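You operate a simulated robot arm through the tools that you are given. There is no shell and no other tool. Be economical: measure what you need, move in short steps, check, and stop when the job is done.

You run a simulated robot arm. Do the job below in one go: nothing can be reset, and whatever is moved stays where it is left.

JOB
Warm the right bowl of stew on the small hot plate.
Fine: Use the high setting till it steams, then turn the knob back to low and switch off. The bowl stays on the plate; spill nothing. Leave the other bowls where they are.

The check looks at the end state, three seconds after you hand in, the way a careful person would. Anything else that was tipped, shoved, dropped, spilled or broken makes it a failure.

ROBOT AND FRAMES
A 6-joint arm with a two-finger parallel gripper, fixed in place. Base frame: the origin is at the foot of the arm, x ahead of it, y to its left, z up; the work surface is at about z = 800. Lengths are in mm, angles in degrees, forces in N, time in s.
With the tool pointing down near the work surface it reaches from about 240 to 640 mm from the base axis. Its first joint turns from -66.0 to 66.0 degrees. Payload 2.7 kg.
The tool frame sits at the grasp point between the pads (the TCP): z along the fingers, y along the line on which they close. The tips reach 23 mm beyond it. Largest opening 94 mm; finger width 38, thickness 10; the body of the gripper, 54 by 96 mm, starts 39 mm behind the TCP.
Orientation is told as [roll, pitch, yaw] about the base's x, y, z axes, in that order, counted from this pose: with the fingers straight down and closing along the base's y, the tool's x points along the base's -x, its y along +y and its z along -z.

CONTROLS
- The arm moves only by the tool play_rows. Its argument "motion" is a list of rows, each a list of 7 numbers: the shift along the tool's x, y, z in mm, then the turn, a rotation vector about the tool's x, y, z in degrees, then the opening, from 0 (shut) to 1 (fully open). In form: [[x, y, z, ax, ay, az, gripper], ...]. A call has 1 to 20 rows; each row is the pose to reach, as a shift and turn from the pose commanded when the call began, along the tool's axes at that moment. Rows are played at 5 a second. More than 50 mm and 8.6 degrees between two rows, or a gripper value outside its range, and nothing of the call is played. Where a pose cannot be reached the arm comes as near as it can. A force on the tool above 40 N (or 10 N above the force at the start of the call, whichever is more), or a blocked arm, ends the call early, and 0.2 s more pass. The fingers move at their own pace (about 45 mm/s each) and stop on an object; they squeeze with about 38 N. The grip force told is the motor's: it shows also when the fingers shut on nothing. Time passes only in rows, and 0.2 s behind the last, so rows that repeat a pose let the fingers close. It gives the time, the measured TCP pose, the force on the tool (base axes), the opening and the grip force at its end, in the units of the frame above (readings bear some noise), with the torque about the TCP (base axes, N m) and any sound that the robot's microphone picked up.
- Cameras (640 x 400 px; columns grow to the right, rows downward): "scene" is fixed at [86, -435.5, 1411.8]; the picture's right is [0.71, -0.70, 0.00], its down [-0.34, -0.35, -0.87] and it looks along [0.61, 0.62, -0.49] (base axes); focal length 309 px, centre (320, 200). "wrist" rides on the gripper at [86, 16, -74] in the tool frame; the picture's right is [-0.18, 0.98, 0.00], its down [-0.58, -0.11, -0.81] and it looks along [-0.79, -0.15, 0.59] (tool axes); focal length 243 px, centre (320, 200). There is no depth. A picture from a camera that has moved, and an enlarged one, comes with that camera's place and axes in the base frame and with its lens.
- snapshot(camera): a new picture of that camera. The clock stands still meanwhile.
- zoom(camera, box): a new picture of the part [left, top, right, bottom] of that camera's present view, enlarged. The clock stands still meanwhile.
- sign_off(): hands the job in; it is judged then, once.

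Work in short steps. Places have to be worked out from the pictures, the camera data and where the tool is seen: move nearer, look again, correct. Check each grasp and each placing, and mend what went wrong. You have 120 turns and 64 pictures in all, those below and enlarged ones among them. Open the gripper and draw the arm clear of the work before you hand the job in, unless the task says otherwise; then end with one line.

The tools are called as a command line: name --pt "numbers of a row" for each row, then --argument value for the rest, lists and objects as JSON in quotes. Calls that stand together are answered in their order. play_rows: Moves the arm, as the interface text tells. Its arguments: {"type":"object","properties":{"motion":{"type":"array"}},"required":["motion"]} The other tools are called the same way: snapshot (camera) takes a picture; zoom (camera, box) takes an enlarged picture of a part of a camera's view; sign_off () hands the job in.

At the start:

```text
time: 0.0
tool_pos: [332.0, 80.6, 1202.9]
orientation: [0.0, 0.1, 0.1]
wrist_force: [-0.4, -0.3, -0.6]
ft_torque: [-0.06, 0.0, 0.0]
width: 93.8
grip_force: 0.0
```

scene: 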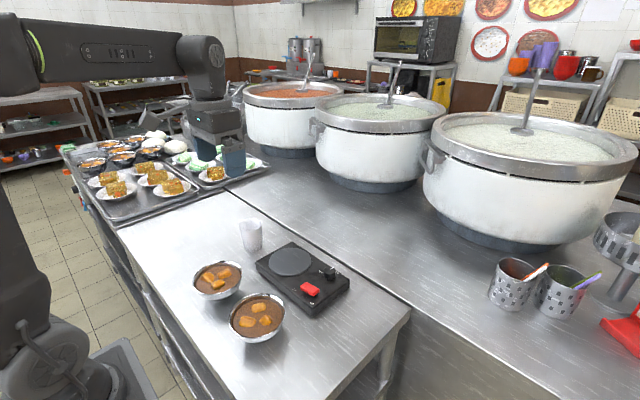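
wrist: 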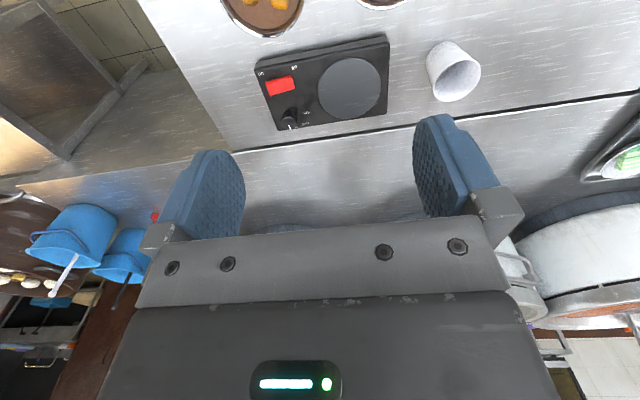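

I start with a close look at the bowls and the hot plate.

zoom --camera "scene" --box '[180, 200, 370, 350]'

zoom --camera "wrist" --box '[200, 0, 500, 150]'

```text
2.67 times, centred on (275, 275) of scene
camera zoom: at [86.0, -435.5, 1411.8], right [0.71, -0.7, 0.0], down [-0.34, -0.35, -0.87], along [0.61, 0.62, -0.49], focal length 824 px, centre (440, 0)
```

zoom: 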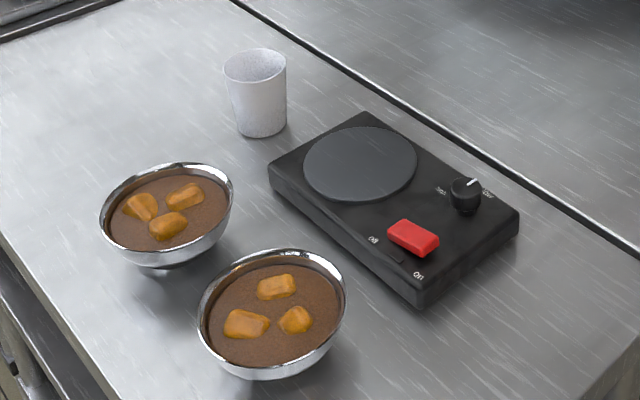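

```text
2.13 times, centred on (350, 75) of wrist
camera zoom: at [246.2, 97.0, 1277.9], right [0.18, 0.98, 0.0], down [0.58, -0.11, 0.81], along [0.79, -0.15, -0.59], focal length 518 px, centre (256, 467)
```

zoom: 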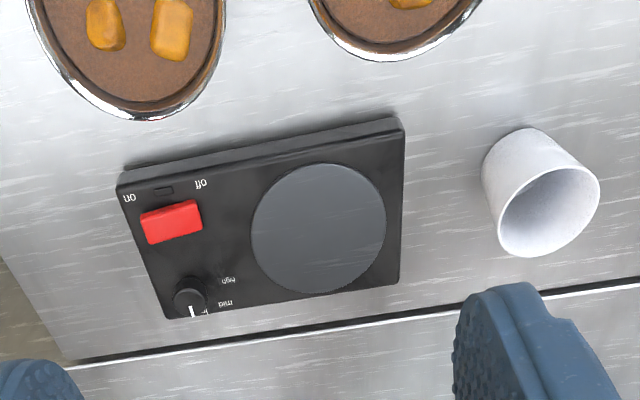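

The hot plate burner is at about (495,102), the right bowl near (315,-6), the knob near (529,-20) and the switch near (458,-23). I lower the arm behind the plate for a closer look at the bowl and the controls.

play_rows --pt "8 -20 40 0 0 0 1" --pt "16 -40 80 0 0 0 1" --pt "24 -60 120 0 0 0 1" --pt "32 -80 160 0 0 0 1" --pt "42 -100 183 0 0 0 1" --pt "42 -100 183 0 0 0 1"

snapshot --camera "wrist"

zoom --camera "scene" --box '[190, 220, 350, 345]'

```text
time: 1.4
tool_pos: [289.4, -16.7, 1015.4]
orientation: [0.1, 0.0, 0.1]
wrist_force: [-0.6, 0.3, 1.0]
ft_torque: [0.02, -0.05, -0.02]
width: 93.6
grip_force: 0.1
```

```text
59 pictures are left
camera wrist: at [204.0, -1.0, 1090.4], right [0.18, 0.98, 0.0], down [0.58, -0.11, 0.81], along [0.79, -0.15, -0.59], focal length 243 px, centre (320, 200)
```

wrist: 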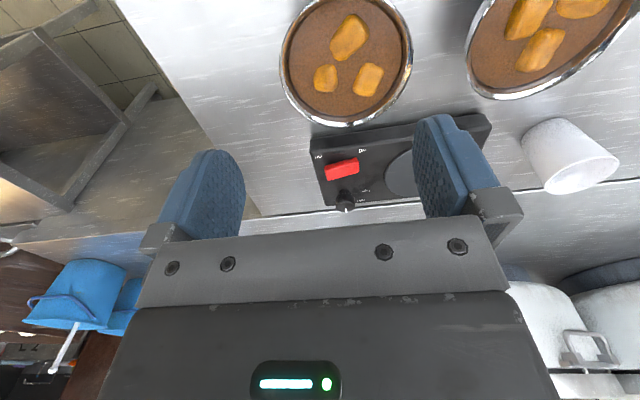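

```text
3.20 times, centred on (270, 282) of scene
camera zoom: at [86.0, -435.6, 1411.8], right [0.71, -0.7, 0.0], down [-0.34, -0.35, -0.87], along [0.61, 0.62, -0.49], focal length 988 px, centre (480, -64)
```

zoom: 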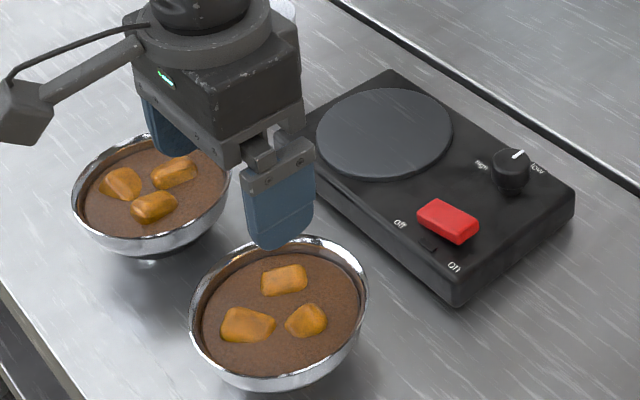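

Rim fits at z≈848, radius ≈61, centre ≈ (323,2), so it's too wide to span and I'll pinch the rim on the -y side. I move above that rim point with the fingers part open and look.

play_rows --pt "-10 -15 30 0 0 0 0.6" --pt "-20 -30 60 0 0 0 0.4" --pt "-33 -43 90 0 0 0 0.4" --pt "-33 -43 116 0 0 0 0.4" --pt "-33 -43 116 0 0 0 0.4" --pt "-33 -43 116 0 0 0 0.4"

snapshot --camera "wrist"

zoom --camera "scene" --box '[210, 260, 310, 350]'

```text
time: 2.8
tool_pos: [320.6, -62.4, 900.8]
orientation: [0.0, -0.1, 0.2]
wrist_force: [0.5, 0.4, -0.2]
ft_torque: [0.01, -0.01, -0.02]
width: 37.6
grip_force: 0.1
```

```text
57 pictures are left
camera wrist: at [234.7, -45.9, 975.3], right [0.18, 0.98, 0.0], down [0.58, -0.11, 0.81], along [0.79, -0.15, -0.59], focal length 243 px, centre (320, 200)
```

wrist: 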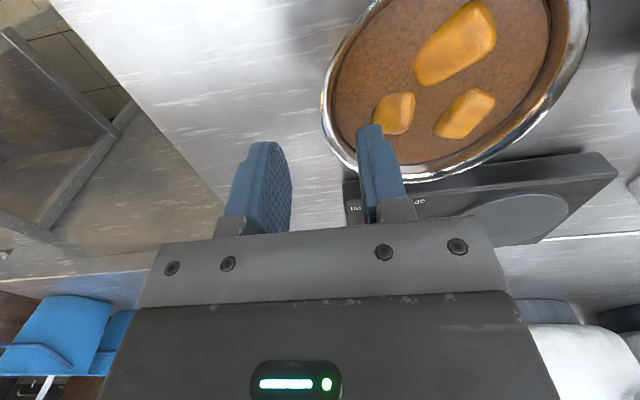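

```text
4.44 times, centred on (260, 305) of scene
camera zoom: at [86.1, -435.6, 1411.8], right [0.71, -0.7, 0.0], down [-0.34, -0.35, -0.87], along [0.61, 0.62, -0.49], focal length 1373 px, centre (587, -267)
```

zoom: 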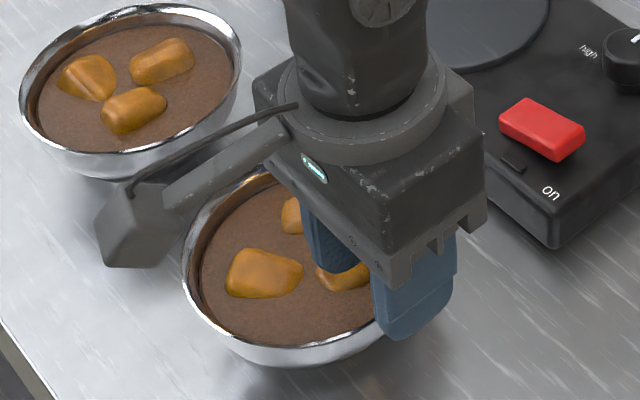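

The rim point is near (326,-60,848). A stew chunk starts about y=-31, so I narrow the fingers to ~23 mm, tilt 12° to follow the wall, and check before going down.

play_rows --pt "-2 0 0 -6 0 0 0.25" --pt "-4 0 10 -12 0 0 0.25" --pt "-4 0 22 -12 0 0 0.25" --pt "-4 0 22 -12 0 0 0.25"

snapshot --camera "wrist"

zoom --camera "scene" --box '[210, 260, 310, 350]'

```text
time: 3.8
tool_pos: [325.3, -62.3, 879.3]
orientation: [11.9, 0.1, 0.0]
wrist_force: [0.2, -0.3, 0.6]
ft_torque: [0.02, 0.0, 0.03]
width: 23.5
grip_force: 0.0
```

```text
55 pictures are left
camera wrist: at [240.3, -62.7, 956.3], right [0.18, 0.96, 0.2], down [0.58, -0.27, 0.77], along [0.79, -0.02, -0.61], focal length 243 px, centre (320, 200)
```

wrist: 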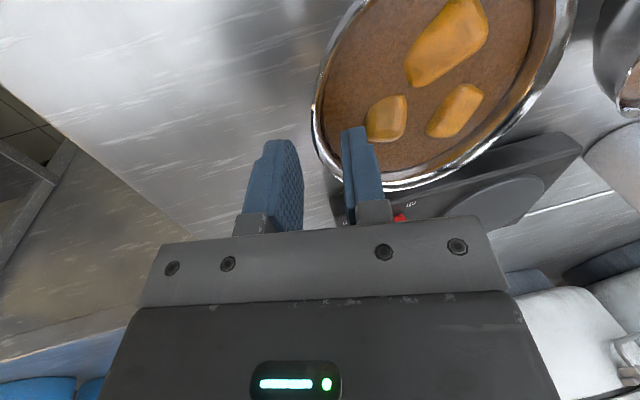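

```text
4.44 times, centred on (260, 305) of scene
camera zoom: at [86.1, -435.6, 1411.8], right [0.71, -0.7, 0.0], down [-0.34, -0.35, -0.87], along [0.61, 0.62, -0.49], focal length 1373 px, centre (587, -267)
```

zoom: 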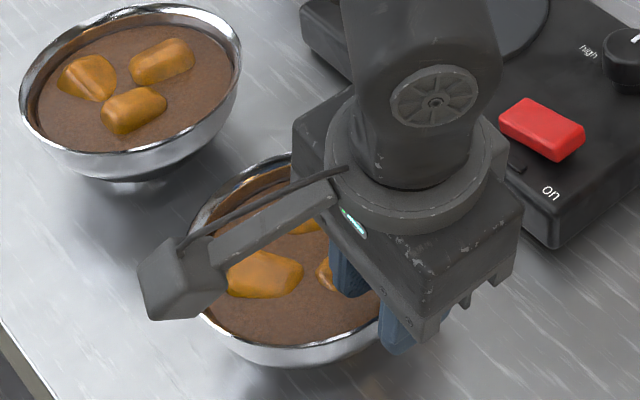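

The rim edge sits between the fingers in plan. I lower so the tips reach ~19 mm below the rim, watching force.

play_rows --pt "0 -1.4 9 0 0 0 0.25" --pt "0 -2.8 18 0 0 0 0.25" --pt "0 -4.1 26.7 0 0 0 0.25" --pt "0 -4.1 26.7 0 0 0 0.25"

snapshot --camera "wrist"

zoom --camera "scene" --box '[210, 260, 310, 350]'

```text
time: 4.8
tool_pos: [327.4, -60.6, 852.7]
orientation: [12.0, -0.1, 0.1]
wrist_force: [-0.2, 1.8, 1.7]
ft_torque: [0.04, -0.02, 0.05]
width: 24.2
grip_force: 0.5
```

```text
53 pictures are left
camera wrist: at [241.4, -60.4, 929.8], right [0.18, 0.96, 0.2], down [0.58, -0.27, 0.77], along [0.79, -0.02, -0.61], focal length 243 px, centre (320, 200)
```

wrist: 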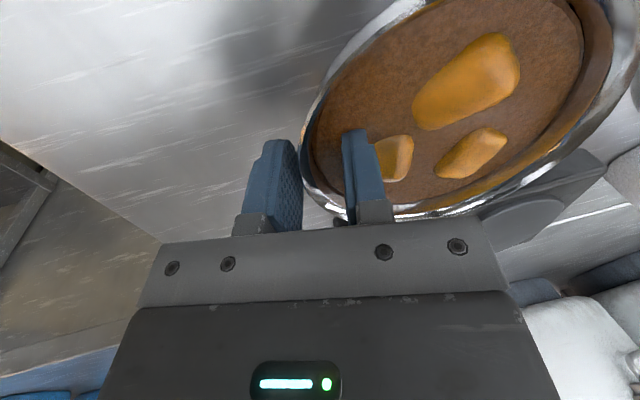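

```text
4.44 times, centred on (260, 305) of scene
camera zoom: at [86.0, -435.5, 1411.8], right [0.71, -0.7, 0.0], down [-0.34, -0.35, -0.87], along [0.61, 0.62, -0.49], focal length 1373 px, centre (587, -267)
```

zoom: 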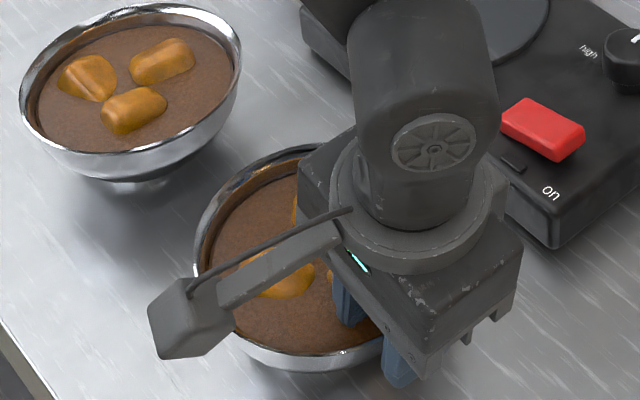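

The bowl shifted a few millimetres as the inner tip touched its sloping wall, but forces are small and it sits level. I close on the rim in place.

play_rows --pt "0 0 -1 0 0 0 0.2" --pt "0 0 -2 0 0 0 0.15" --pt "0 0 -2 0 0 0 0.1" --pt "0 0 -2 0 0 0 0.05" --pt "0 0 -2 0 0 0 0.0" --pt "0 0 -2 0 0 0 0.0"

snapshot --camera "wrist"

zoom --camera "scene" --box '[210, 260, 310, 350]'

```text
time: 6.2
tool_pos: [326.3, -61.7, 857.6]
orientation: [12.0, 0.0, 0.0]
wrist_force: [-0.9, 6.9, 20.5]
ft_torque: [1.41, -0.47, 0.17]
width: 15.8
grip_force: 38.4
```

```text
51 pictures are left
camera wrist: at [241.2, -60.9, 933.7], right [0.18, 0.96, 0.2], down [0.58, -0.27, 0.77], along [0.79, -0.02, -0.61], focal length 243 px, centre (320, 200)
```

wrist: 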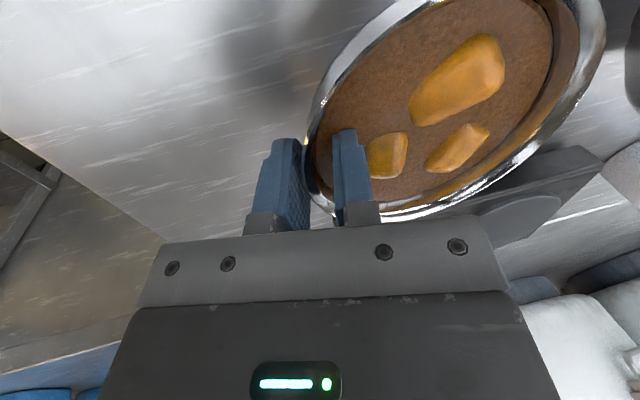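

```text
4.44 times, centred on (260, 305) of scene
camera zoom: at [85.8, -435.4, 1411.8], right [0.71, -0.7, 0.0], down [-0.34, -0.35, -0.87], along [0.61, 0.62, -0.49], focal length 1373 px, centre (587, -267)
```

zoom: 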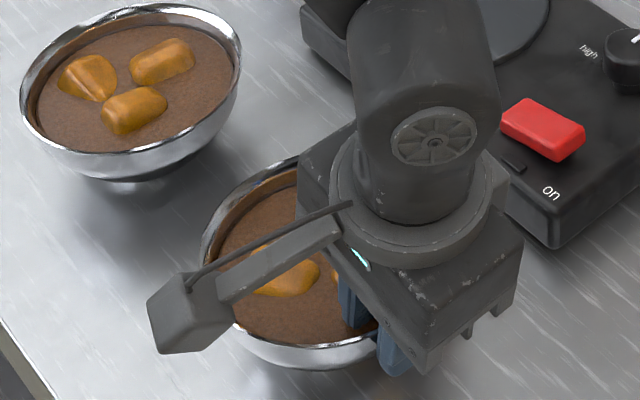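

The pads sit askew (15.8 mm apart, 20 N upward wedge), so the wall slopes more than 12°. I let go, back out along the tool axis, and tilt more before regripping.

play_rows --pt "0 0 0 0 0 0 0.15" --pt "0 0 0 0 0 0 0.24" --pt "0 0 -2 0 0 0 0.26" --pt "0 0 -15 0 0 0 0.26" --pt "0 0 -35 0 0 0 0.26" --pt "0 -5 -40 -7 0 0 0.26" --pt "0 -10 -40 -14 0 0 0.26" --pt "0 -10 -40 -20 0 0 0.26" --pt "0 -10 -40 -20 0 0 0.26"

snapshot --camera "wrist"

zoom --camera "scene" --box '[210, 260, 310, 350]'

```text
time: 8.2
tool_pos: [326.9, -79.5, 894.1]
orientation: [32.1, -0.1, 0.0]
wrist_force: [0.6, 1.0, -0.5]
ft_torque: [0.0, 0.02, 0.01]
width: 24.4
grip_force: 0.0
```

```text
49 pictures are left
camera wrist: at [240.8, -105.9, 966.0], right [0.18, 0.83, 0.52], down [0.58, -0.52, 0.63], along [0.79, 0.19, -0.58], focal length 243 px, centre (320, 200)
```

wrist: 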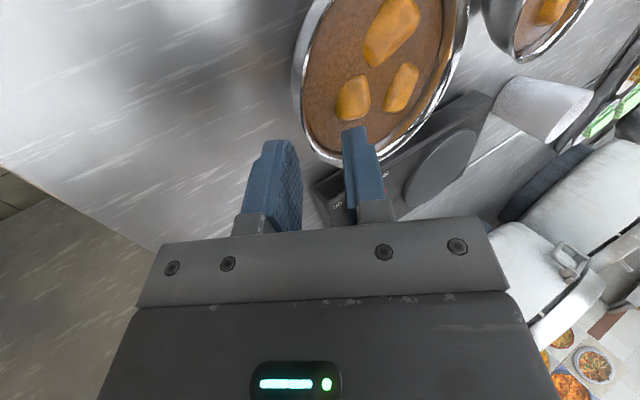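

```text
4.44 times, centred on (260, 305) of scene
camera zoom: at [86.0, -435.6, 1411.8], right [0.71, -0.7, 0.0], down [-0.34, -0.35, -0.87], along [0.61, 0.62, -0.49], focal length 1373 px, centre (587, -267)
```

zoom: 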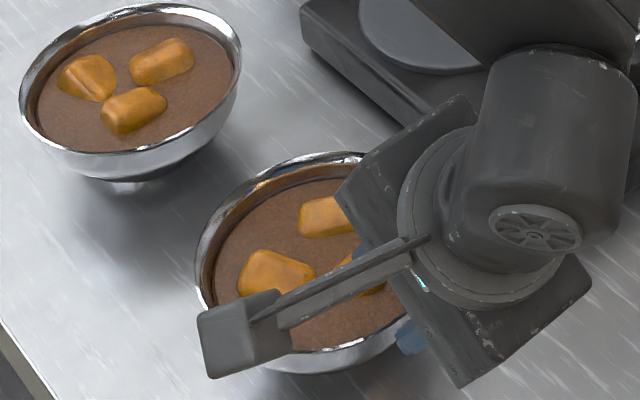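

The bowl's rim on this side is now at about (329,-66,848). I line up sideways, then slide along the wall direction so the tips go ~15 mm past the rim.

play_rows --pt "-2 -12.9 5 0 0 0 0.26" --pt "-2 -12.9 18 0 0 0 0.26" --pt "-2 -12.9 30 0 0 0 0.26" --pt "-2 -12.9 38.3 0 0 0 0.26" --pt "-2 -12.9 38.3 0 0 0 0.26"

snapshot --camera "wrist"

zoom --camera "scene" --box '[210, 260, 310, 350]'

```text
time: 9.4
tool_pos: [329.5, -71.1, 855.8]
orientation: [31.9, 0.0, 0.0]
wrist_force: [0.4, -0.3, 0.8]
ft_torque: [0.02, -0.01, -0.02]
width: 24.4
grip_force: 0.0
```

```text
47 pictures are left
camera wrist: at [243.4, -96.6, 927.6], right [0.18, 0.83, 0.52], down [0.58, -0.52, 0.63], along [0.79, 0.19, -0.58], focal length 243 px, centre (320, 200)
```

wrist: 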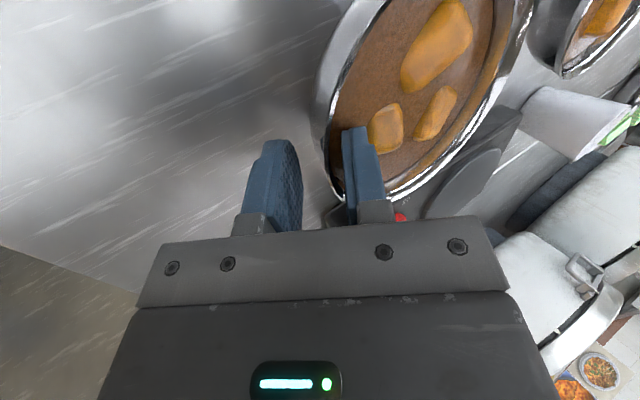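

```text
4.44 times, centred on (260, 305) of scene
camera zoom: at [86.1, -435.5, 1411.8], right [0.71, -0.7, 0.0], down [-0.34, -0.35, -0.87], along [0.61, 0.62, -0.49], focal length 1373 px, centre (587, -267)
```

zoom: 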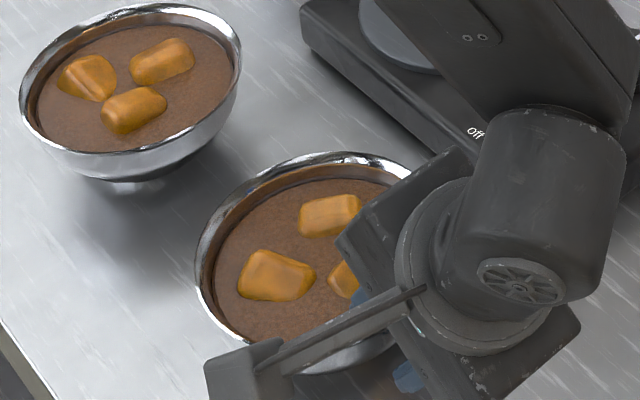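

No contact force, and the rim lies between the pads but nearer the inner one. I shift 4 mm inward while narrowing so the inner finger stays put, then close.

play_rows --pt "0 2 0 0 0 0 0.21" --pt "0 4 0 0 0 0 0.17" --pt "0 4 0 0 0 0 0.12" --pt "0 4 0 0 0 0 0.08" --pt "0 4 0 0 0 0 0.04" --pt "0 4 0 0 0 0 0" --pt "0 4 0 0 0 0 0"

snapshot --camera "wrist"

zoom --camera "scene" --box '[210, 260, 310, 350]'

```text
time: 11.0
tool_pos: [328.7, -65.5, 857.5]
orientation: [32.1, 0.1, 0.0]
wrist_force: [-0.2, -0.1, -0.6]
ft_torque: [-0.16, 0.01, -0.01]
width: 6.4
grip_force: 37.5
```

```text
45 pictures are left
camera wrist: at [243.1, -92.1, 929.2], right [0.18, 0.83, 0.52], down [0.58, -0.52, 0.63], along [0.79, 0.19, -0.58], focal length 243 px, centre (320, 200)
```

wrist: 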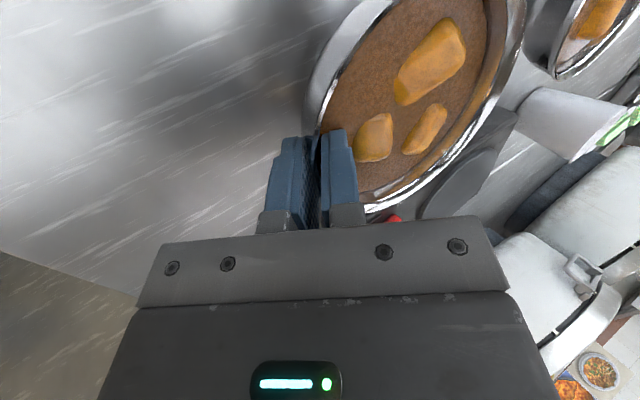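

```text
4.44 times, centred on (260, 305) of scene
camera zoom: at [86.1, -435.5, 1411.8], right [0.71, -0.7, 0.0], down [-0.34, -0.35, -0.87], along [0.61, 0.62, -0.49], focal length 1373 px, centre (587, -267)
```

zoom: 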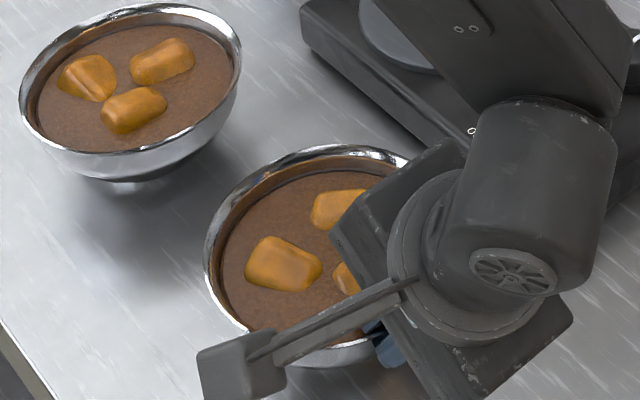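

Clean pinch now: 6.4 mm, full grip force, negligible load. I lift slowly by 20 mm and check the bowl for sag.

play_rows --pt "0 1.6 -2.5 0 0 0 0" --pt "0 3.2 -5.1 0 0 0 0" --pt "0 5.3 -8.5 0 0 0 0" --pt "0 7.9 -12.7 0 0 0 0" --pt "0 10.6 -17 0 0 0 0" --pt "0 10.6 -17 0 0 0 0"

zoom --camera "scene" --box '[200, 250, 310, 350]'

snapshot --camera "wrist"

```text
time: 12.4
tool_pos: [328.3, -64.4, 876.2]
orientation: [32.0, 0.0, 0.1]
wrist_force: [-0.6, 0.7, -3.0]
ft_torque: [-0.18, 0.01, 0.02]
width: 6.4
grip_force: 38.4
```

```text
4.00 times, centred on (255, 300) of scene
camera zoom: at [86.1, -435.5, 1411.8], right [0.71, -0.7, 0.0], down [-0.34, -0.35, -0.87], along [0.61, 0.62, -0.49], focal length 1235 px, centre (580, -200)
```

zoom: 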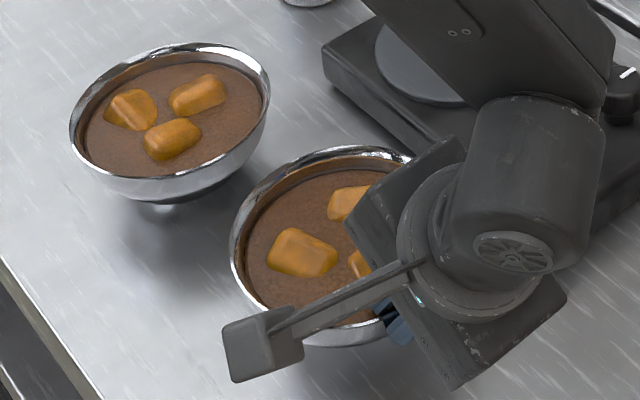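

```text
42 pictures are left
camera wrist: at [243.1, -91.6, 948.4], right [0.18, 0.83, 0.52], down [0.58, -0.52, 0.63], along [0.79, 0.19, -0.58], focal length 243 px, centre (320, 200)
```

wrist: 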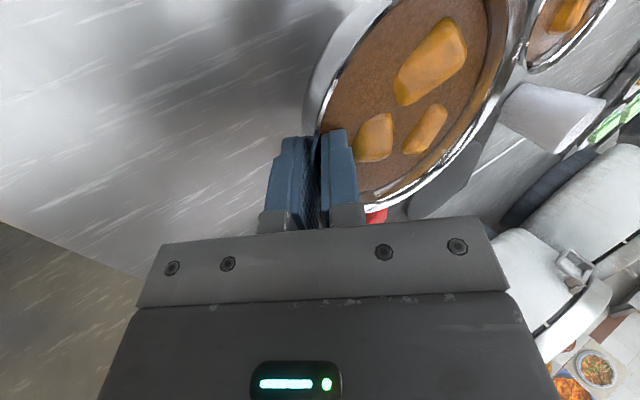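

The bowl is held firmly, level, at about 3 N. I lift 60 mm more, then carry it slowly towards the plate.

play_rows --pt "0 5.3 -8.5 0 0 0 0" --pt "0 13.2 -21.2 0 0 0 0" --pt "0 21.2 -34 0 0 0 0" --pt "0 29 -46.6 0 0 0 0" --pt "0 31.8 -50.9 0 0 0 0" --pt "0 31.8 -50.9 0 0 0 0"

play_rows --pt "-5 2.5 1.6 0 0 0 0" --pt "-17 8.6 5.4 0 0 0 0" --pt "-32 16.2 10.1 0 0 0 0" --pt "-48 24.4 15.2 0 0 0 0" --pt "-64 32.5 20.3 0 0 0 0" --pt "-80 40.6 25.4 0 0 0 0" --pt "-96 48.8 30.5 0 0 0 0" --pt "-112 56.9 35.6 0 0 0 0" --pt "-128 65 40.6 0 0 0 0" --pt "-144 73.1 45.7 0 0 0 0" --pt "-158 80.2 50.1 0 0 0 0" --pt "-165 83.8 52.4 0 0 0 0" --pt "-167 84.8 53 0 0 0 0" --pt "-167 84.8 53 0 0 0 0"

snapshot --camera "scene"

snapshot --camera "wrist"

```text
time: 13.8
tool_pos: [329.0, -66.4, 937.0]
orientation: [32.0, 0.0, 0.0]
wrist_force: [0.6, 0.4, -3.1]
ft_torque: [-0.16, 0.0, 0.01]
width: 6.5
grip_force: 38.2
```

```text
time: 16.8
tool_pos: [496.6, 33.4, 936.3]
orientation: [32.0, 0.1, 0.0]
wrist_force: [-0.2, -0.1, -2.8]
ft_torque: [-0.16, 0.03, -0.01]
width: 6.2
grip_force: 38.2
```

```text
41 pictures are left
```

scene: 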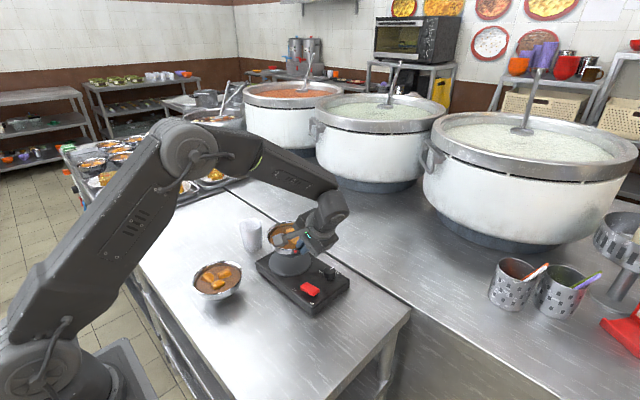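

```text
40 pictures are left
camera wrist: at [411.5, 7.2, 1009.2], right [0.18, 0.83, 0.52], down [0.58, -0.52, 0.63], along [0.79, 0.19, -0.58], focal length 243 px, centre (320, 200)
```

wrist: 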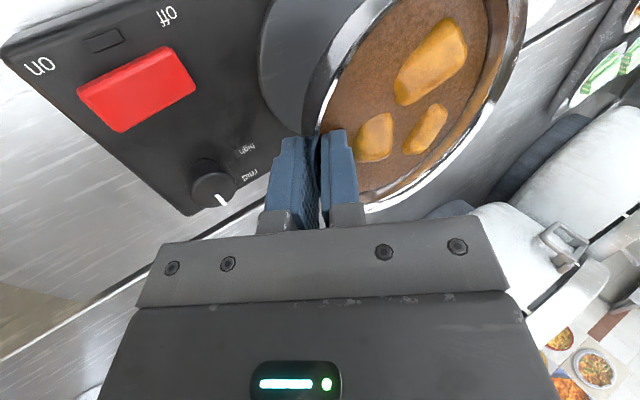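

zoom --camera "scene" --box '[230, 200, 370, 320]'

```text
3.33 times, centred on (300, 260) of scene
camera zoom: at [86.1, -435.5, 1411.8], right [0.71, -0.7, 0.0], down [-0.34, -0.35, -0.87], along [0.61, 0.62, -0.49], focal length 1030 px, centre (387, 0)
```

zoom: 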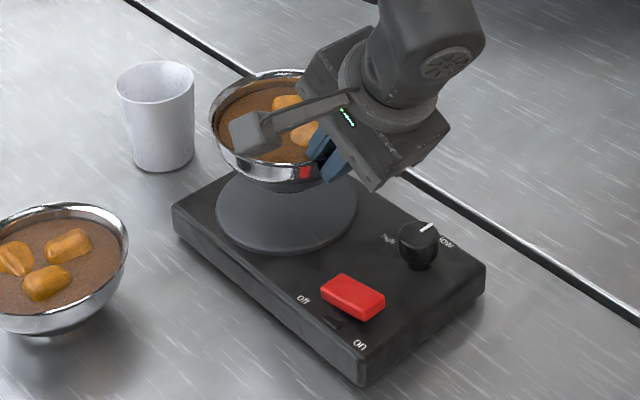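

The bowl is held steady and sits slightly short of the burner centre, which I put at about (500,106,833). I shift by (3,8) while lowering 30 mm, then look again.

play_rows --pt "-1 -1 4 0 0 0 0" --pt "-2 -4 13 0 0 0 0" --pt "-3 -7 23 0 0 0 0" --pt "-3 -9.1 29.7 0 0 0 0" --pt "-3 -9.1 29.7 0 0 0 0"

zoom --camera "scene" --box '[230, 210, 350, 310]'

snapshot --camera "wrist"

```text
time: 18.0
tool_pos: [499.8, 42.3, 907.1]
orientation: [32.0, -0.1, 0.1]
wrist_force: [0.3, 0.7, -3.6]
ft_torque: [-0.16, 0.0, -0.02]
width: 6.5
grip_force: 38.3
```

```text
4.00 times, centred on (290, 260) of scene
camera zoom: at [86.1, -435.5, 1411.8], right [0.71, -0.7, 0.0], down [-0.34, -0.35, -0.87], along [0.61, 0.62, -0.49], focal length 1235 px, centre (440, -40)
```

zoom: 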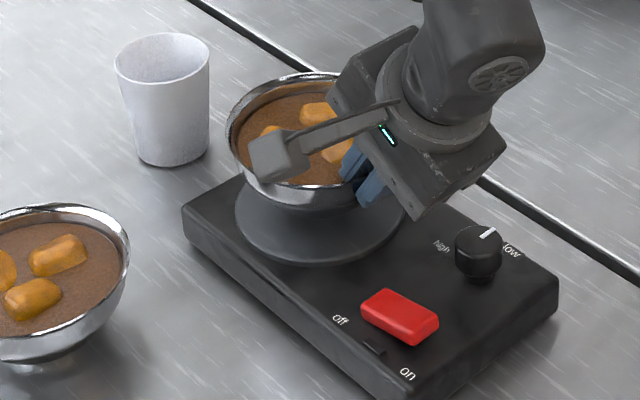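

```text
37 pictures are left
camera wrist: at [414.1, 16.3, 979.3], right [0.18, 0.83, 0.52], down [0.58, -0.52, 0.63], along [0.79, 0.19, -0.58], focal length 243 px, centre (320, 200)
```

wrist: 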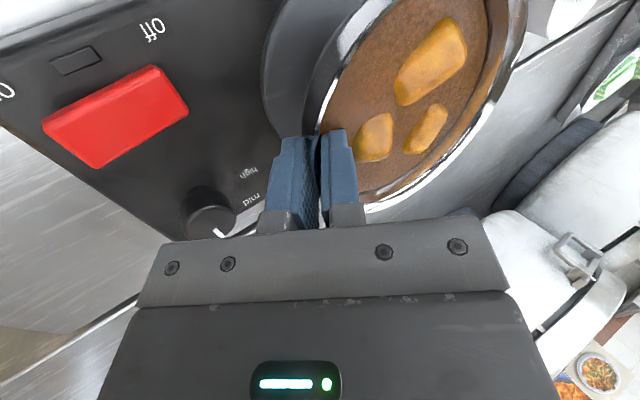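

Aligned with the burner in both directions. I lower the last ~15 mm in small steps and read the force.

play_rows --pt "0 -2.1 3.4 0 0 0 0" --pt "0 -4.2 6.8 0 0 0 0" --pt "0 -5.8 9.3 0 0 0 0" --pt "0 -6.9 11 0 0 0 0" --pt "0 -6.9 11 0 0 0 0"

zoom --camera "scene" --box '[240, 215, 330, 285]'

```text
time: 19.2
tool_pos: [501.8, 41.8, 895.9]
orientation: [32.2, -0.4, 0.0]
wrist_force: [-3.4, -6.1, 30.9]
ft_torque: [0.71, -0.02, 0.11]
width: 6.5
grip_force: 37.6
```

```text
5.71 times, centred on (285, 250) of scene
camera zoom: at [85.5, -435.8, 1411.7], right [0.71, -0.7, 0.0], down [-0.34, -0.35, -0.87], along [0.61, 0.62, -0.49], focal length 1765 px, centre (520, -86)
```

zoom: 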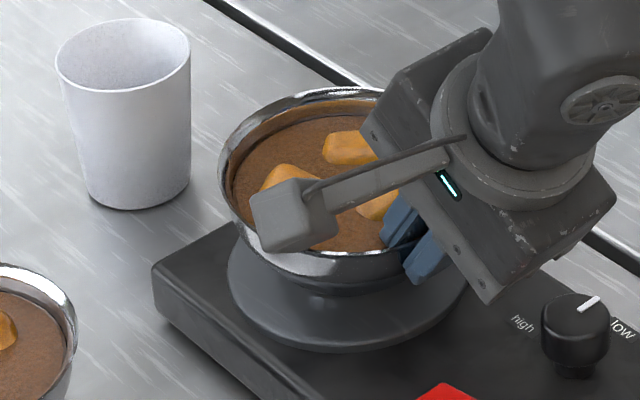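

Contact: 31 N, and the torque puts the touch point near the foot's near edge, so the bowl is tilted slightly (far side up). I ease up 2 mm and roll 3° to level it.

play_rows --pt "0 0.6 -1 0 0 0 0" --pt "0 1.2 -1.9 0.5 0 0 0" --pt "0 1.4 -2.3 1.5 0 0 0" --pt "0 1.6 -2.5 2.5 0 0 0" --pt "0 1.6 -2.5 3 0 0 0" --pt "0 1.6 -2.5 3 0 0 0"

zoom --camera "scene" --box '[240, 215, 330, 285]'

```text
time: 20.6
tool_pos: [499.3, 42.4, 898.1]
orientation: [29.1, -0.1, -0.1]
wrist_force: [0.8, 10.9, 24.1]
ft_torque: [1.33, -0.26, 0.05]
width: 6.6
grip_force: 38.1
```

```text
5.71 times, centred on (285, 250) of scene
camera zoom: at [85.7, -435.4, 1411.8], right [0.71, -0.7, 0.0], down [-0.34, -0.35, -0.87], along [0.61, 0.62, -0.49], focal length 1765 px, centre (520, -86)
```

zoom: 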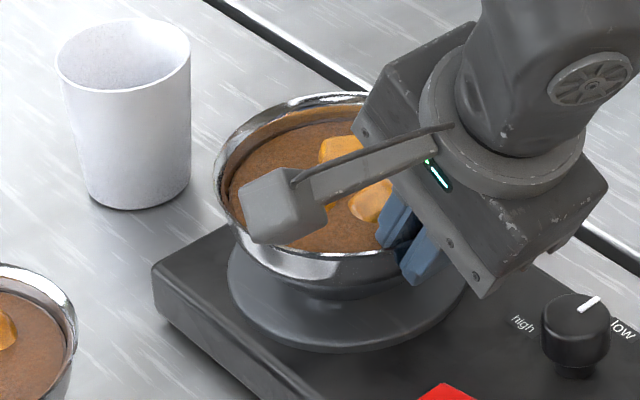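

Roughly level now. I take off about 1.5 mm of pressure and then open gently.

play_rows --pt "0 0.4 -0.7 0 0 0 0" --pt "0 0.7 -1.3 0 0 0 0" --pt "0 0.7 -1.3 0 0 0 0"

```text
time: 21.4
tool_pos: [498.4, 41.0, 897.3]
orientation: [29.0, -0.1, 0.0]
wrist_force: [1.8, 5.3, 12.7]
ft_torque: [0.68, -0.3, -0.08]
width: 6.5
grip_force: 37.8
```

Half the load is gone, so I raise another 1 mm and open gradually.

play_rows --pt "0 0.3 -0.6 0 0 0 0" --pt "0 0.5 -1 0 0 0 0" --pt "0 0.5 -1 0 0 0 0" --pt "0 0.5 -1 0 0 0 0.1" --pt "0 0.5 -1 0 0 0 0.16" --pt "0 0.5 -1 0 0 0 0.21" --pt "0 0.5 -1 0 0 0 0.21"

zoom --camera "scene" --box '[240, 215, 330, 285]'

snapshot --camera "wrist"

```text
time: 23.0
tool_pos: [498.7, 41.7, 900.1]
orientation: [28.9, -0.1, 0.0]
wrist_force: [0.0, 0.6, 0.3]
ft_torque: [0.01, 0.0, 0.0]
width: 19.7
grip_force: 0.0
```

```text
5.71 times, centred on (285, 250) of scene
camera zoom: at [86.0, -435.5, 1411.8], right [0.71, -0.7, 0.0], down [-0.34, -0.35, -0.87], along [0.61, 0.62, -0.49], focal length 1765 px, centre (520, -86)
```

zoom: 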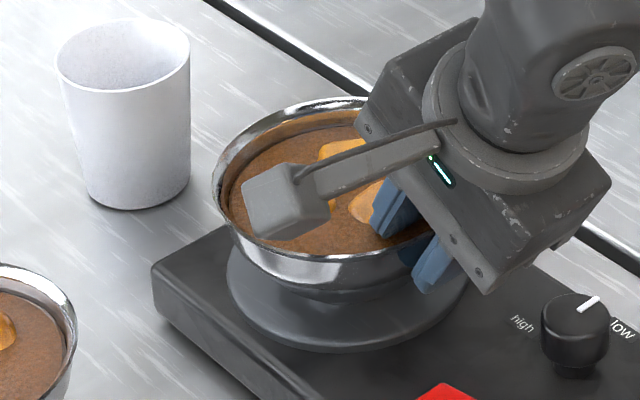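

```text
33 pictures are left
camera wrist: at [414.6, 19.6, 973.0], right [0.18, 0.86, 0.48], down [0.58, -0.49, 0.65], along [0.79, 0.16, -0.59], focal length 243 px, centre (320, 200)
```

wrist: 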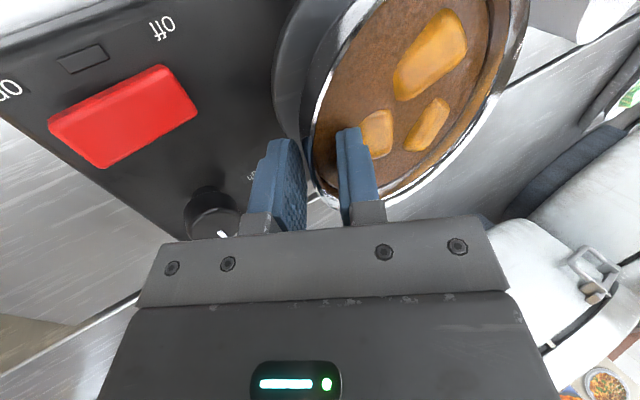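

The bowl stands free and level on the burner. I withdraw along the tool axis, then go upright and behind the controls.

play_rows --pt "0 0 -10 0 0 0 0.22" --pt "0 0 -25 0 0 0 0.22" --pt "0 0 -45 0 0 0 0.22" --pt "0 0 -70 0 0 0 0.22" --pt "10 0 -85 7.5 0 0 0.22" --pt "25 -2 -100 15 0 0 0.22" --pt "40 -2 -115 22 0 0 0.22" --pt "60 -2 -125 29 0 0 0.22" --pt "60 -2 -125 29 0 0 0.22"

snapshot --camera "wrist"

zoom --camera "scene" --box '[240, 210, 360, 320]'

```text
time: 25.0
tool_pos: [436.5, -20.6, 1008.7]
orientation: [-0.1, 0.0, 0.0]
wrist_force: [-0.1, 0.1, 0.3]
ft_torque: [-0.01, -0.02, 0.02]
width: 20.6
grip_force: 0.0
```

```text
32 pictures are left
camera wrist: at [351.5, -3.4, 1084.8], right [0.18, 0.98, 0.0], down [0.58, -0.11, 0.81], along [0.79, -0.15, -0.59], focal length 243 px, centre (320, 200)
```

wrist: 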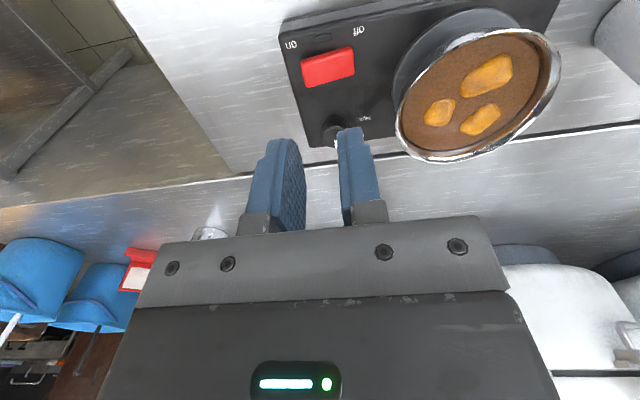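

```text
3.64 times, centred on (300, 265) of scene
camera zoom: at [86.0, -435.5, 1411.8], right [0.71, -0.7, 0.0], down [-0.34, -0.35, -0.87], along [0.61, 0.62, -0.49], focal length 1123 px, centre (393, -36)
```

zoom: 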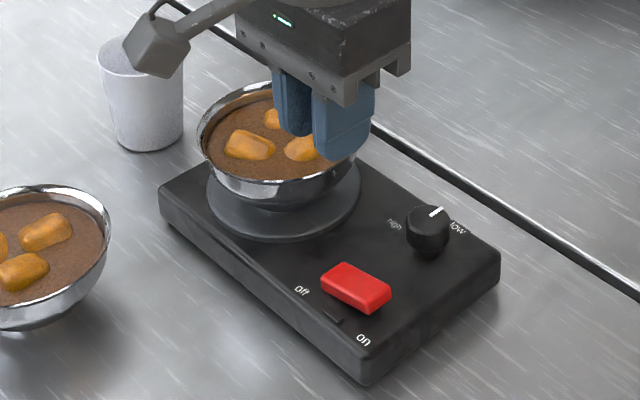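

The bowl is well placed. I shift forward and right for a clear look at the knob and its labels.

play_rows --pt "-27 -30 15 0 0 0 0.4" --pt "-54 -50 28 0 0 0 0.5" --pt "-70 -60 40 0 0 0 0.5" --pt "-70 -60 40 0 0 0 0.5"

zoom --camera "wrist" --box '[240, 0, 480, 150]'

zoom --camera "scene" --box '[290, 245, 360, 315]'

```text
time: 26.0
tool_pos: [507.3, -81.5, 968.6]
orientation: [0.0, 0.0, 0.2]
wrist_force: [-0.2, -0.1, 0.1]
ft_torque: [0.0, 0.0, -0.01]
width: 46.9
grip_force: 0.1
```

```text
2.67 times, centred on (360, 75) of wrist
camera zoom: at [421.1, -64.7, 1043.4], right [0.18, 0.98, 0.0], down [0.58, -0.11, 0.81], along [0.79, -0.15, -0.59], focal length 647 px, centre (213, 533)
```

zoom: 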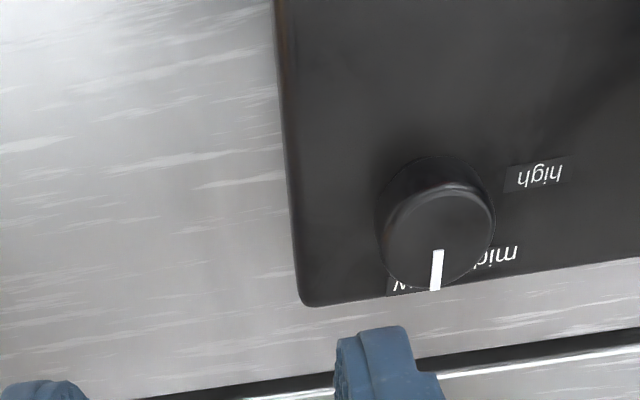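

```text
5.71 times, centred on (325, 280) of scene
camera zoom: at [86.1, -435.6, 1411.8], right [0.71, -0.7, 0.0], down [-0.34, -0.35, -0.87], along [0.61, 0.62, -0.49], focal length 1765 px, centre (291, -257)
```

zoom: 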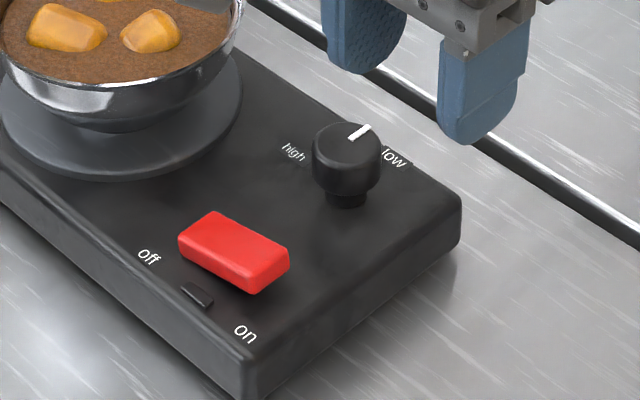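

The knob top is at about (537,-16.5,852), ~33 mm wide, pointing +x at "low"; "mid" is 45° and "high" 90° round towards +y. I go above it, prerotated -45°, so the turn runs -45°→+45°.

play_rows --pt "-5 11 8 0 0 7.5 0.55" --pt "-10 22 16 0 0 15 0.55" --pt "-15 33 24 0 0 22.5 0.55" --pt "-20 44 32 0 0 30 0.55" --pt "-25 55 40 0 0 37.5 0.55" --pt "-30 65 49 0 0 45 0.55" --pt "-30 65 49 0 0 45 0.55"

snapshot --camera "wrist"

zoom --camera "scene" --box '[270, 215, 380, 315]'

```text
time: 27.6
tool_pos: [538.8, -13.7, 920.2]
orientation: [0.0, 0.1, -45.1]
wrist_force: [0.2, -0.3, 0.3]
ft_torque: [0.01, -0.04, 0.02]
width: 51.7
grip_force: 0.1
```

```text
28 pictures are left
camera wrist: at [490.4, 59.6, 995.8], right [0.83, 0.56, 0.0], down [0.33, -0.49, 0.81], along [0.45, -0.67, -0.59], focal length 243 px, centre (320, 200)
```

wrist: 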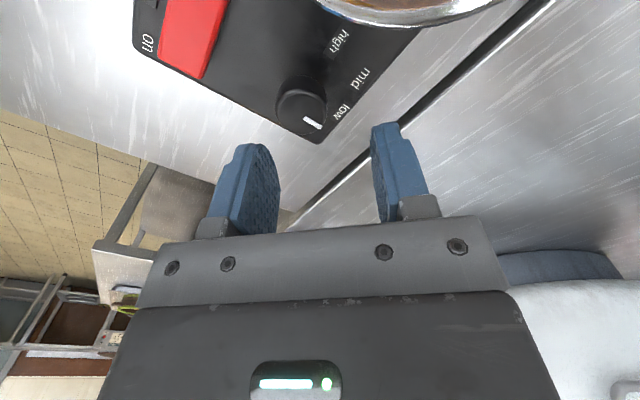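

```text
4.00 times, centred on (325, 265) of scene
camera zoom: at [86.1, -435.5, 1411.8], right [0.71, -0.7, 0.0], down [-0.34, -0.35, -0.87], along [0.61, 0.62, -0.49], focal length 1235 px, centre (300, -60)
```

zoom: 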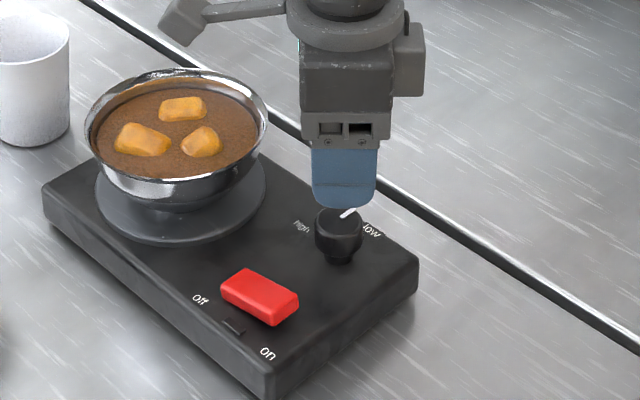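

With three views, the knob centre is nearer (532,-19.5,858), about 10 mm to the tool's -y, as the wrist picture also shows. I centre, lower around it and stop before closing.

play_rows --pt "0.7 -9.9 8 0 0 0 0.6" --pt "0.7 -9.9 20 0 0 0 0.6" --pt "0.7 -9.9 30 0 0 0 0.6" --pt "0.7 -9.9 30 0 0 0 0.6"

snapshot --camera "wrist"

zoom --camera "scene" --box '[290, 225, 370, 305]'

```text
time: 28.6
tool_pos: [532.6, -21.6, 888.5]
orientation: [0.0, 0.0, -45.0]
wrist_force: [0.8, -0.3, 0.6]
ft_torque: [0.0, -0.02, -0.01]
width: 56.3
grip_force: 0.0
```

```text
26 pictures are left
camera wrist: at [483.3, 51.1, 964.0], right [0.82, 0.57, 0.0], down [0.33, -0.49, 0.81], along [0.46, -0.67, -0.59], focal length 243 px, centre (320, 200)
```

wrist: 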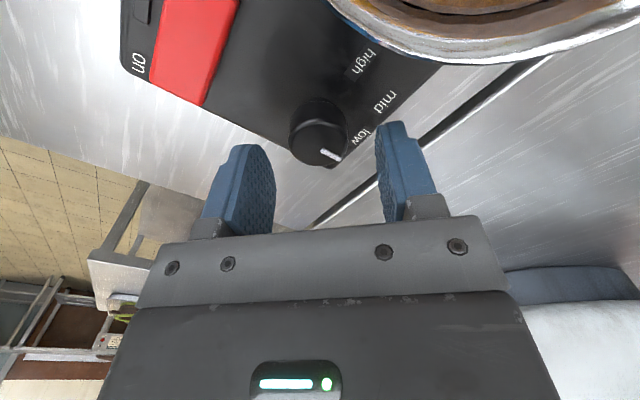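

```text
5.00 times, centred on (330, 265) of scene
camera zoom: at [86.0, -435.5, 1411.8], right [0.71, -0.7, 0.0], down [-0.34, -0.35, -0.87], along [0.61, 0.62, -0.49], focal length 1544 px, centre (270, -125)
```

zoom: 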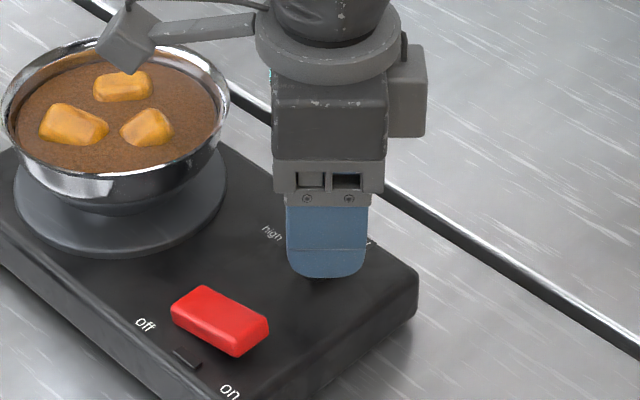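

The knob is centred between the fingers, perhaps 4 mm towards the tool's +x. I lower the remaining 25 mm and close.

play_rows --pt "4 0 8 0 0 0 0.6" --pt "4 0 17 0 0 0 0.6" --pt "4 0 25 0 0 0 0.6" --pt "4 0 25 0 0 0 0.5" --pt "4 0 25 0 0 0 0.4" --pt "4 0 25 0 0 0 0.3" --pt "4 0 25 0 0 0 0.3"

zoom --camera "scene" --box '[260, 215, 370, 305]'

```text
time: 30.2
tool_pos: [529.8, -19.0, 864.3]
orientation: [0.0, -0.1, -44.9]
wrist_force: [1.8, 1.0, -0.7]
ft_torque: [-0.01, -0.05, 0.03]
width: 31.2
grip_force: 37.5
```

```text
4.44 times, centred on (315, 260) of scene
camera zoom: at [86.1, -435.5, 1411.8], right [0.71, -0.7, 0.0], down [-0.34, -0.35, -0.87], along [0.61, 0.62, -0.49], focal length 1373 px, centre (342, -67)
```

zoom: 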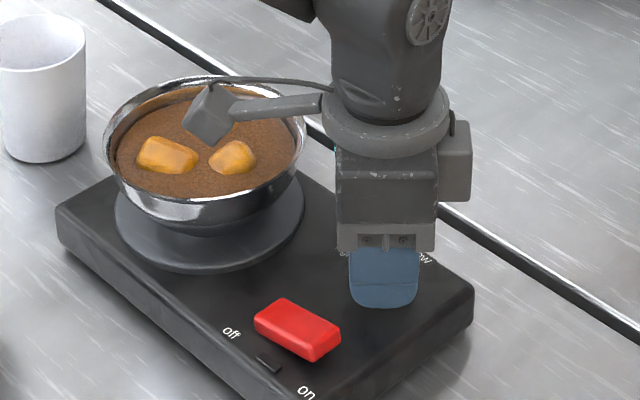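

Knob gripped at 31 mm. I turn it +90° towards "high" and read the torque.

play_rows --pt "0 0 0 0 0 -7.5 0.3" --pt "0 0 0 0 0 -15 0.3" --pt "0 0 0 0 0 -22.5 0.3" --pt "0 0 0 0 0 -30 0.3" --pt "0 0 0 0 0 -37.5 0.3" --pt "0 0 0 0 0 -45 0.3" --pt "0 0 0 0 0 -52.5 0.3" --pt "0 0 0 0 0 -60 0.3" --pt "0 0 0 0 0 -67.5 0.3" --pt "0 0 0 0 0 -75 0.3" --pt "0 0 0 0 0 -82.5 0.3" --pt "0 0 0 0 0 -90 0.3" --pt "0 0 0 0 0 -90 0.3"

zoom --camera "wrist" --box '[200, 0, 500, 200]'

```text
time: 33.0
tool_pos: [528.6, -20.5, 864.4]
orientation: [-0.1, 0.0, 45.1]
wrist_force: [-1.4, -21.6, 11.4]
ft_torque: [-0.44, 0.22, -0.09]
width: 31.2
grip_force: 37.5
```

```text
2.00 times, centred on (350, 100) of wrist
camera zoom: at [457.2, -70.4, 939.4], right [-0.57, 0.82, 0.0], down [0.49, 0.34, 0.81], along [0.67, 0.46, -0.59], focal length 485 px, centre (260, 400)
```

zoom: 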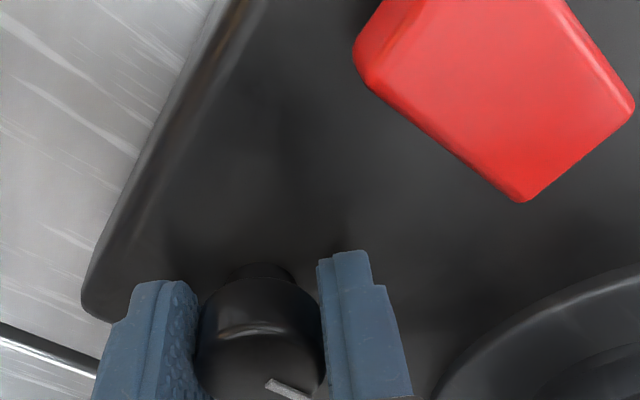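

The turn is done, though with a 21 N side load from a slight offset. I open, rise and check the knob pointer and that the plate hasn't moved.

play_rows --pt "0 0 0 0 0 0 0.45" --pt "0 0 0 0 0 0 0.6" --pt "0 0 -15 0 0 0 0.6" --pt "0 0 -40 0 0 0 0.6" --pt "0 0 -75 0 0 0 0.6" --pt "0 0 -75 0 0 0 0.6"

snapshot --camera "wrist"

zoom --camera "scene" --box '[240, 210, 360, 320]'

```text
time: 34.4
tool_pos: [526.5, -19.6, 939.7]
orientation: [0.0, 0.1, 45.0]
wrist_force: [-0.3, -0.5, 0.5]
ft_torque: [0.03, 0.0, 0.01]
width: 56.3
grip_force: 0.1
```

```text
22 pictures are left
camera wrist: at [454.3, -69.3, 1014.4], right [-0.57, 0.82, 0.0], down [0.49, 0.33, 0.81], along [0.66, 0.46, -0.59], focal length 243 px, centre (320, 200)
```

wrist: 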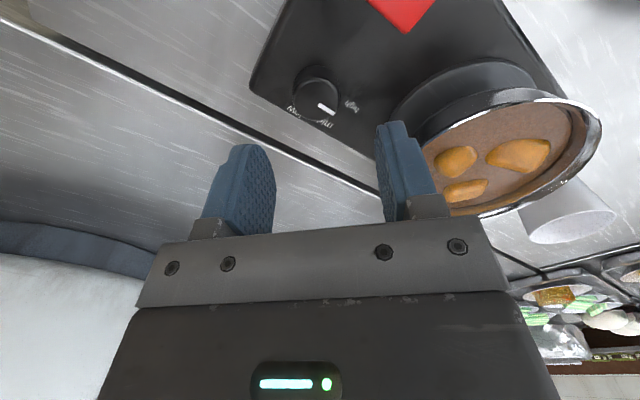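

```text
3.64 times, centred on (300, 265) of scene
camera zoom: at [86.0, -435.5, 1411.8], right [0.71, -0.7, 0.0], down [-0.34, -0.35, -0.87], along [0.61, 0.62, -0.49], focal length 1123 px, centre (393, -36)
```

zoom: 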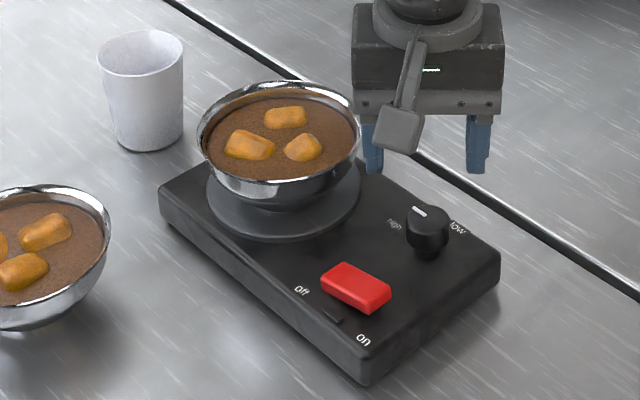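

The plate has not moved. I zoom in on the knob to read the pointer.

zoom --camera "wrist" --box '[260, 50, 380, 140]'

```text
4.44 times, centred on (320, 95) of wrist
camera zoom: at [454.3, -69.3, 1014.4], right [-0.57, 0.82, 0.0], down [0.49, 0.33, 0.81], along [0.66, 0.46, -0.59], focal length 1078 px, centre (320, 667)
```

zoom: 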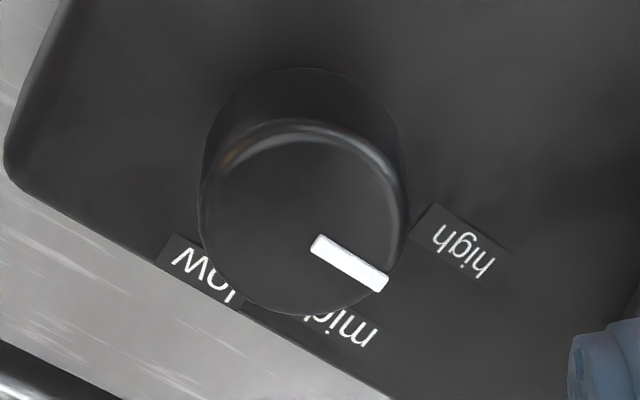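

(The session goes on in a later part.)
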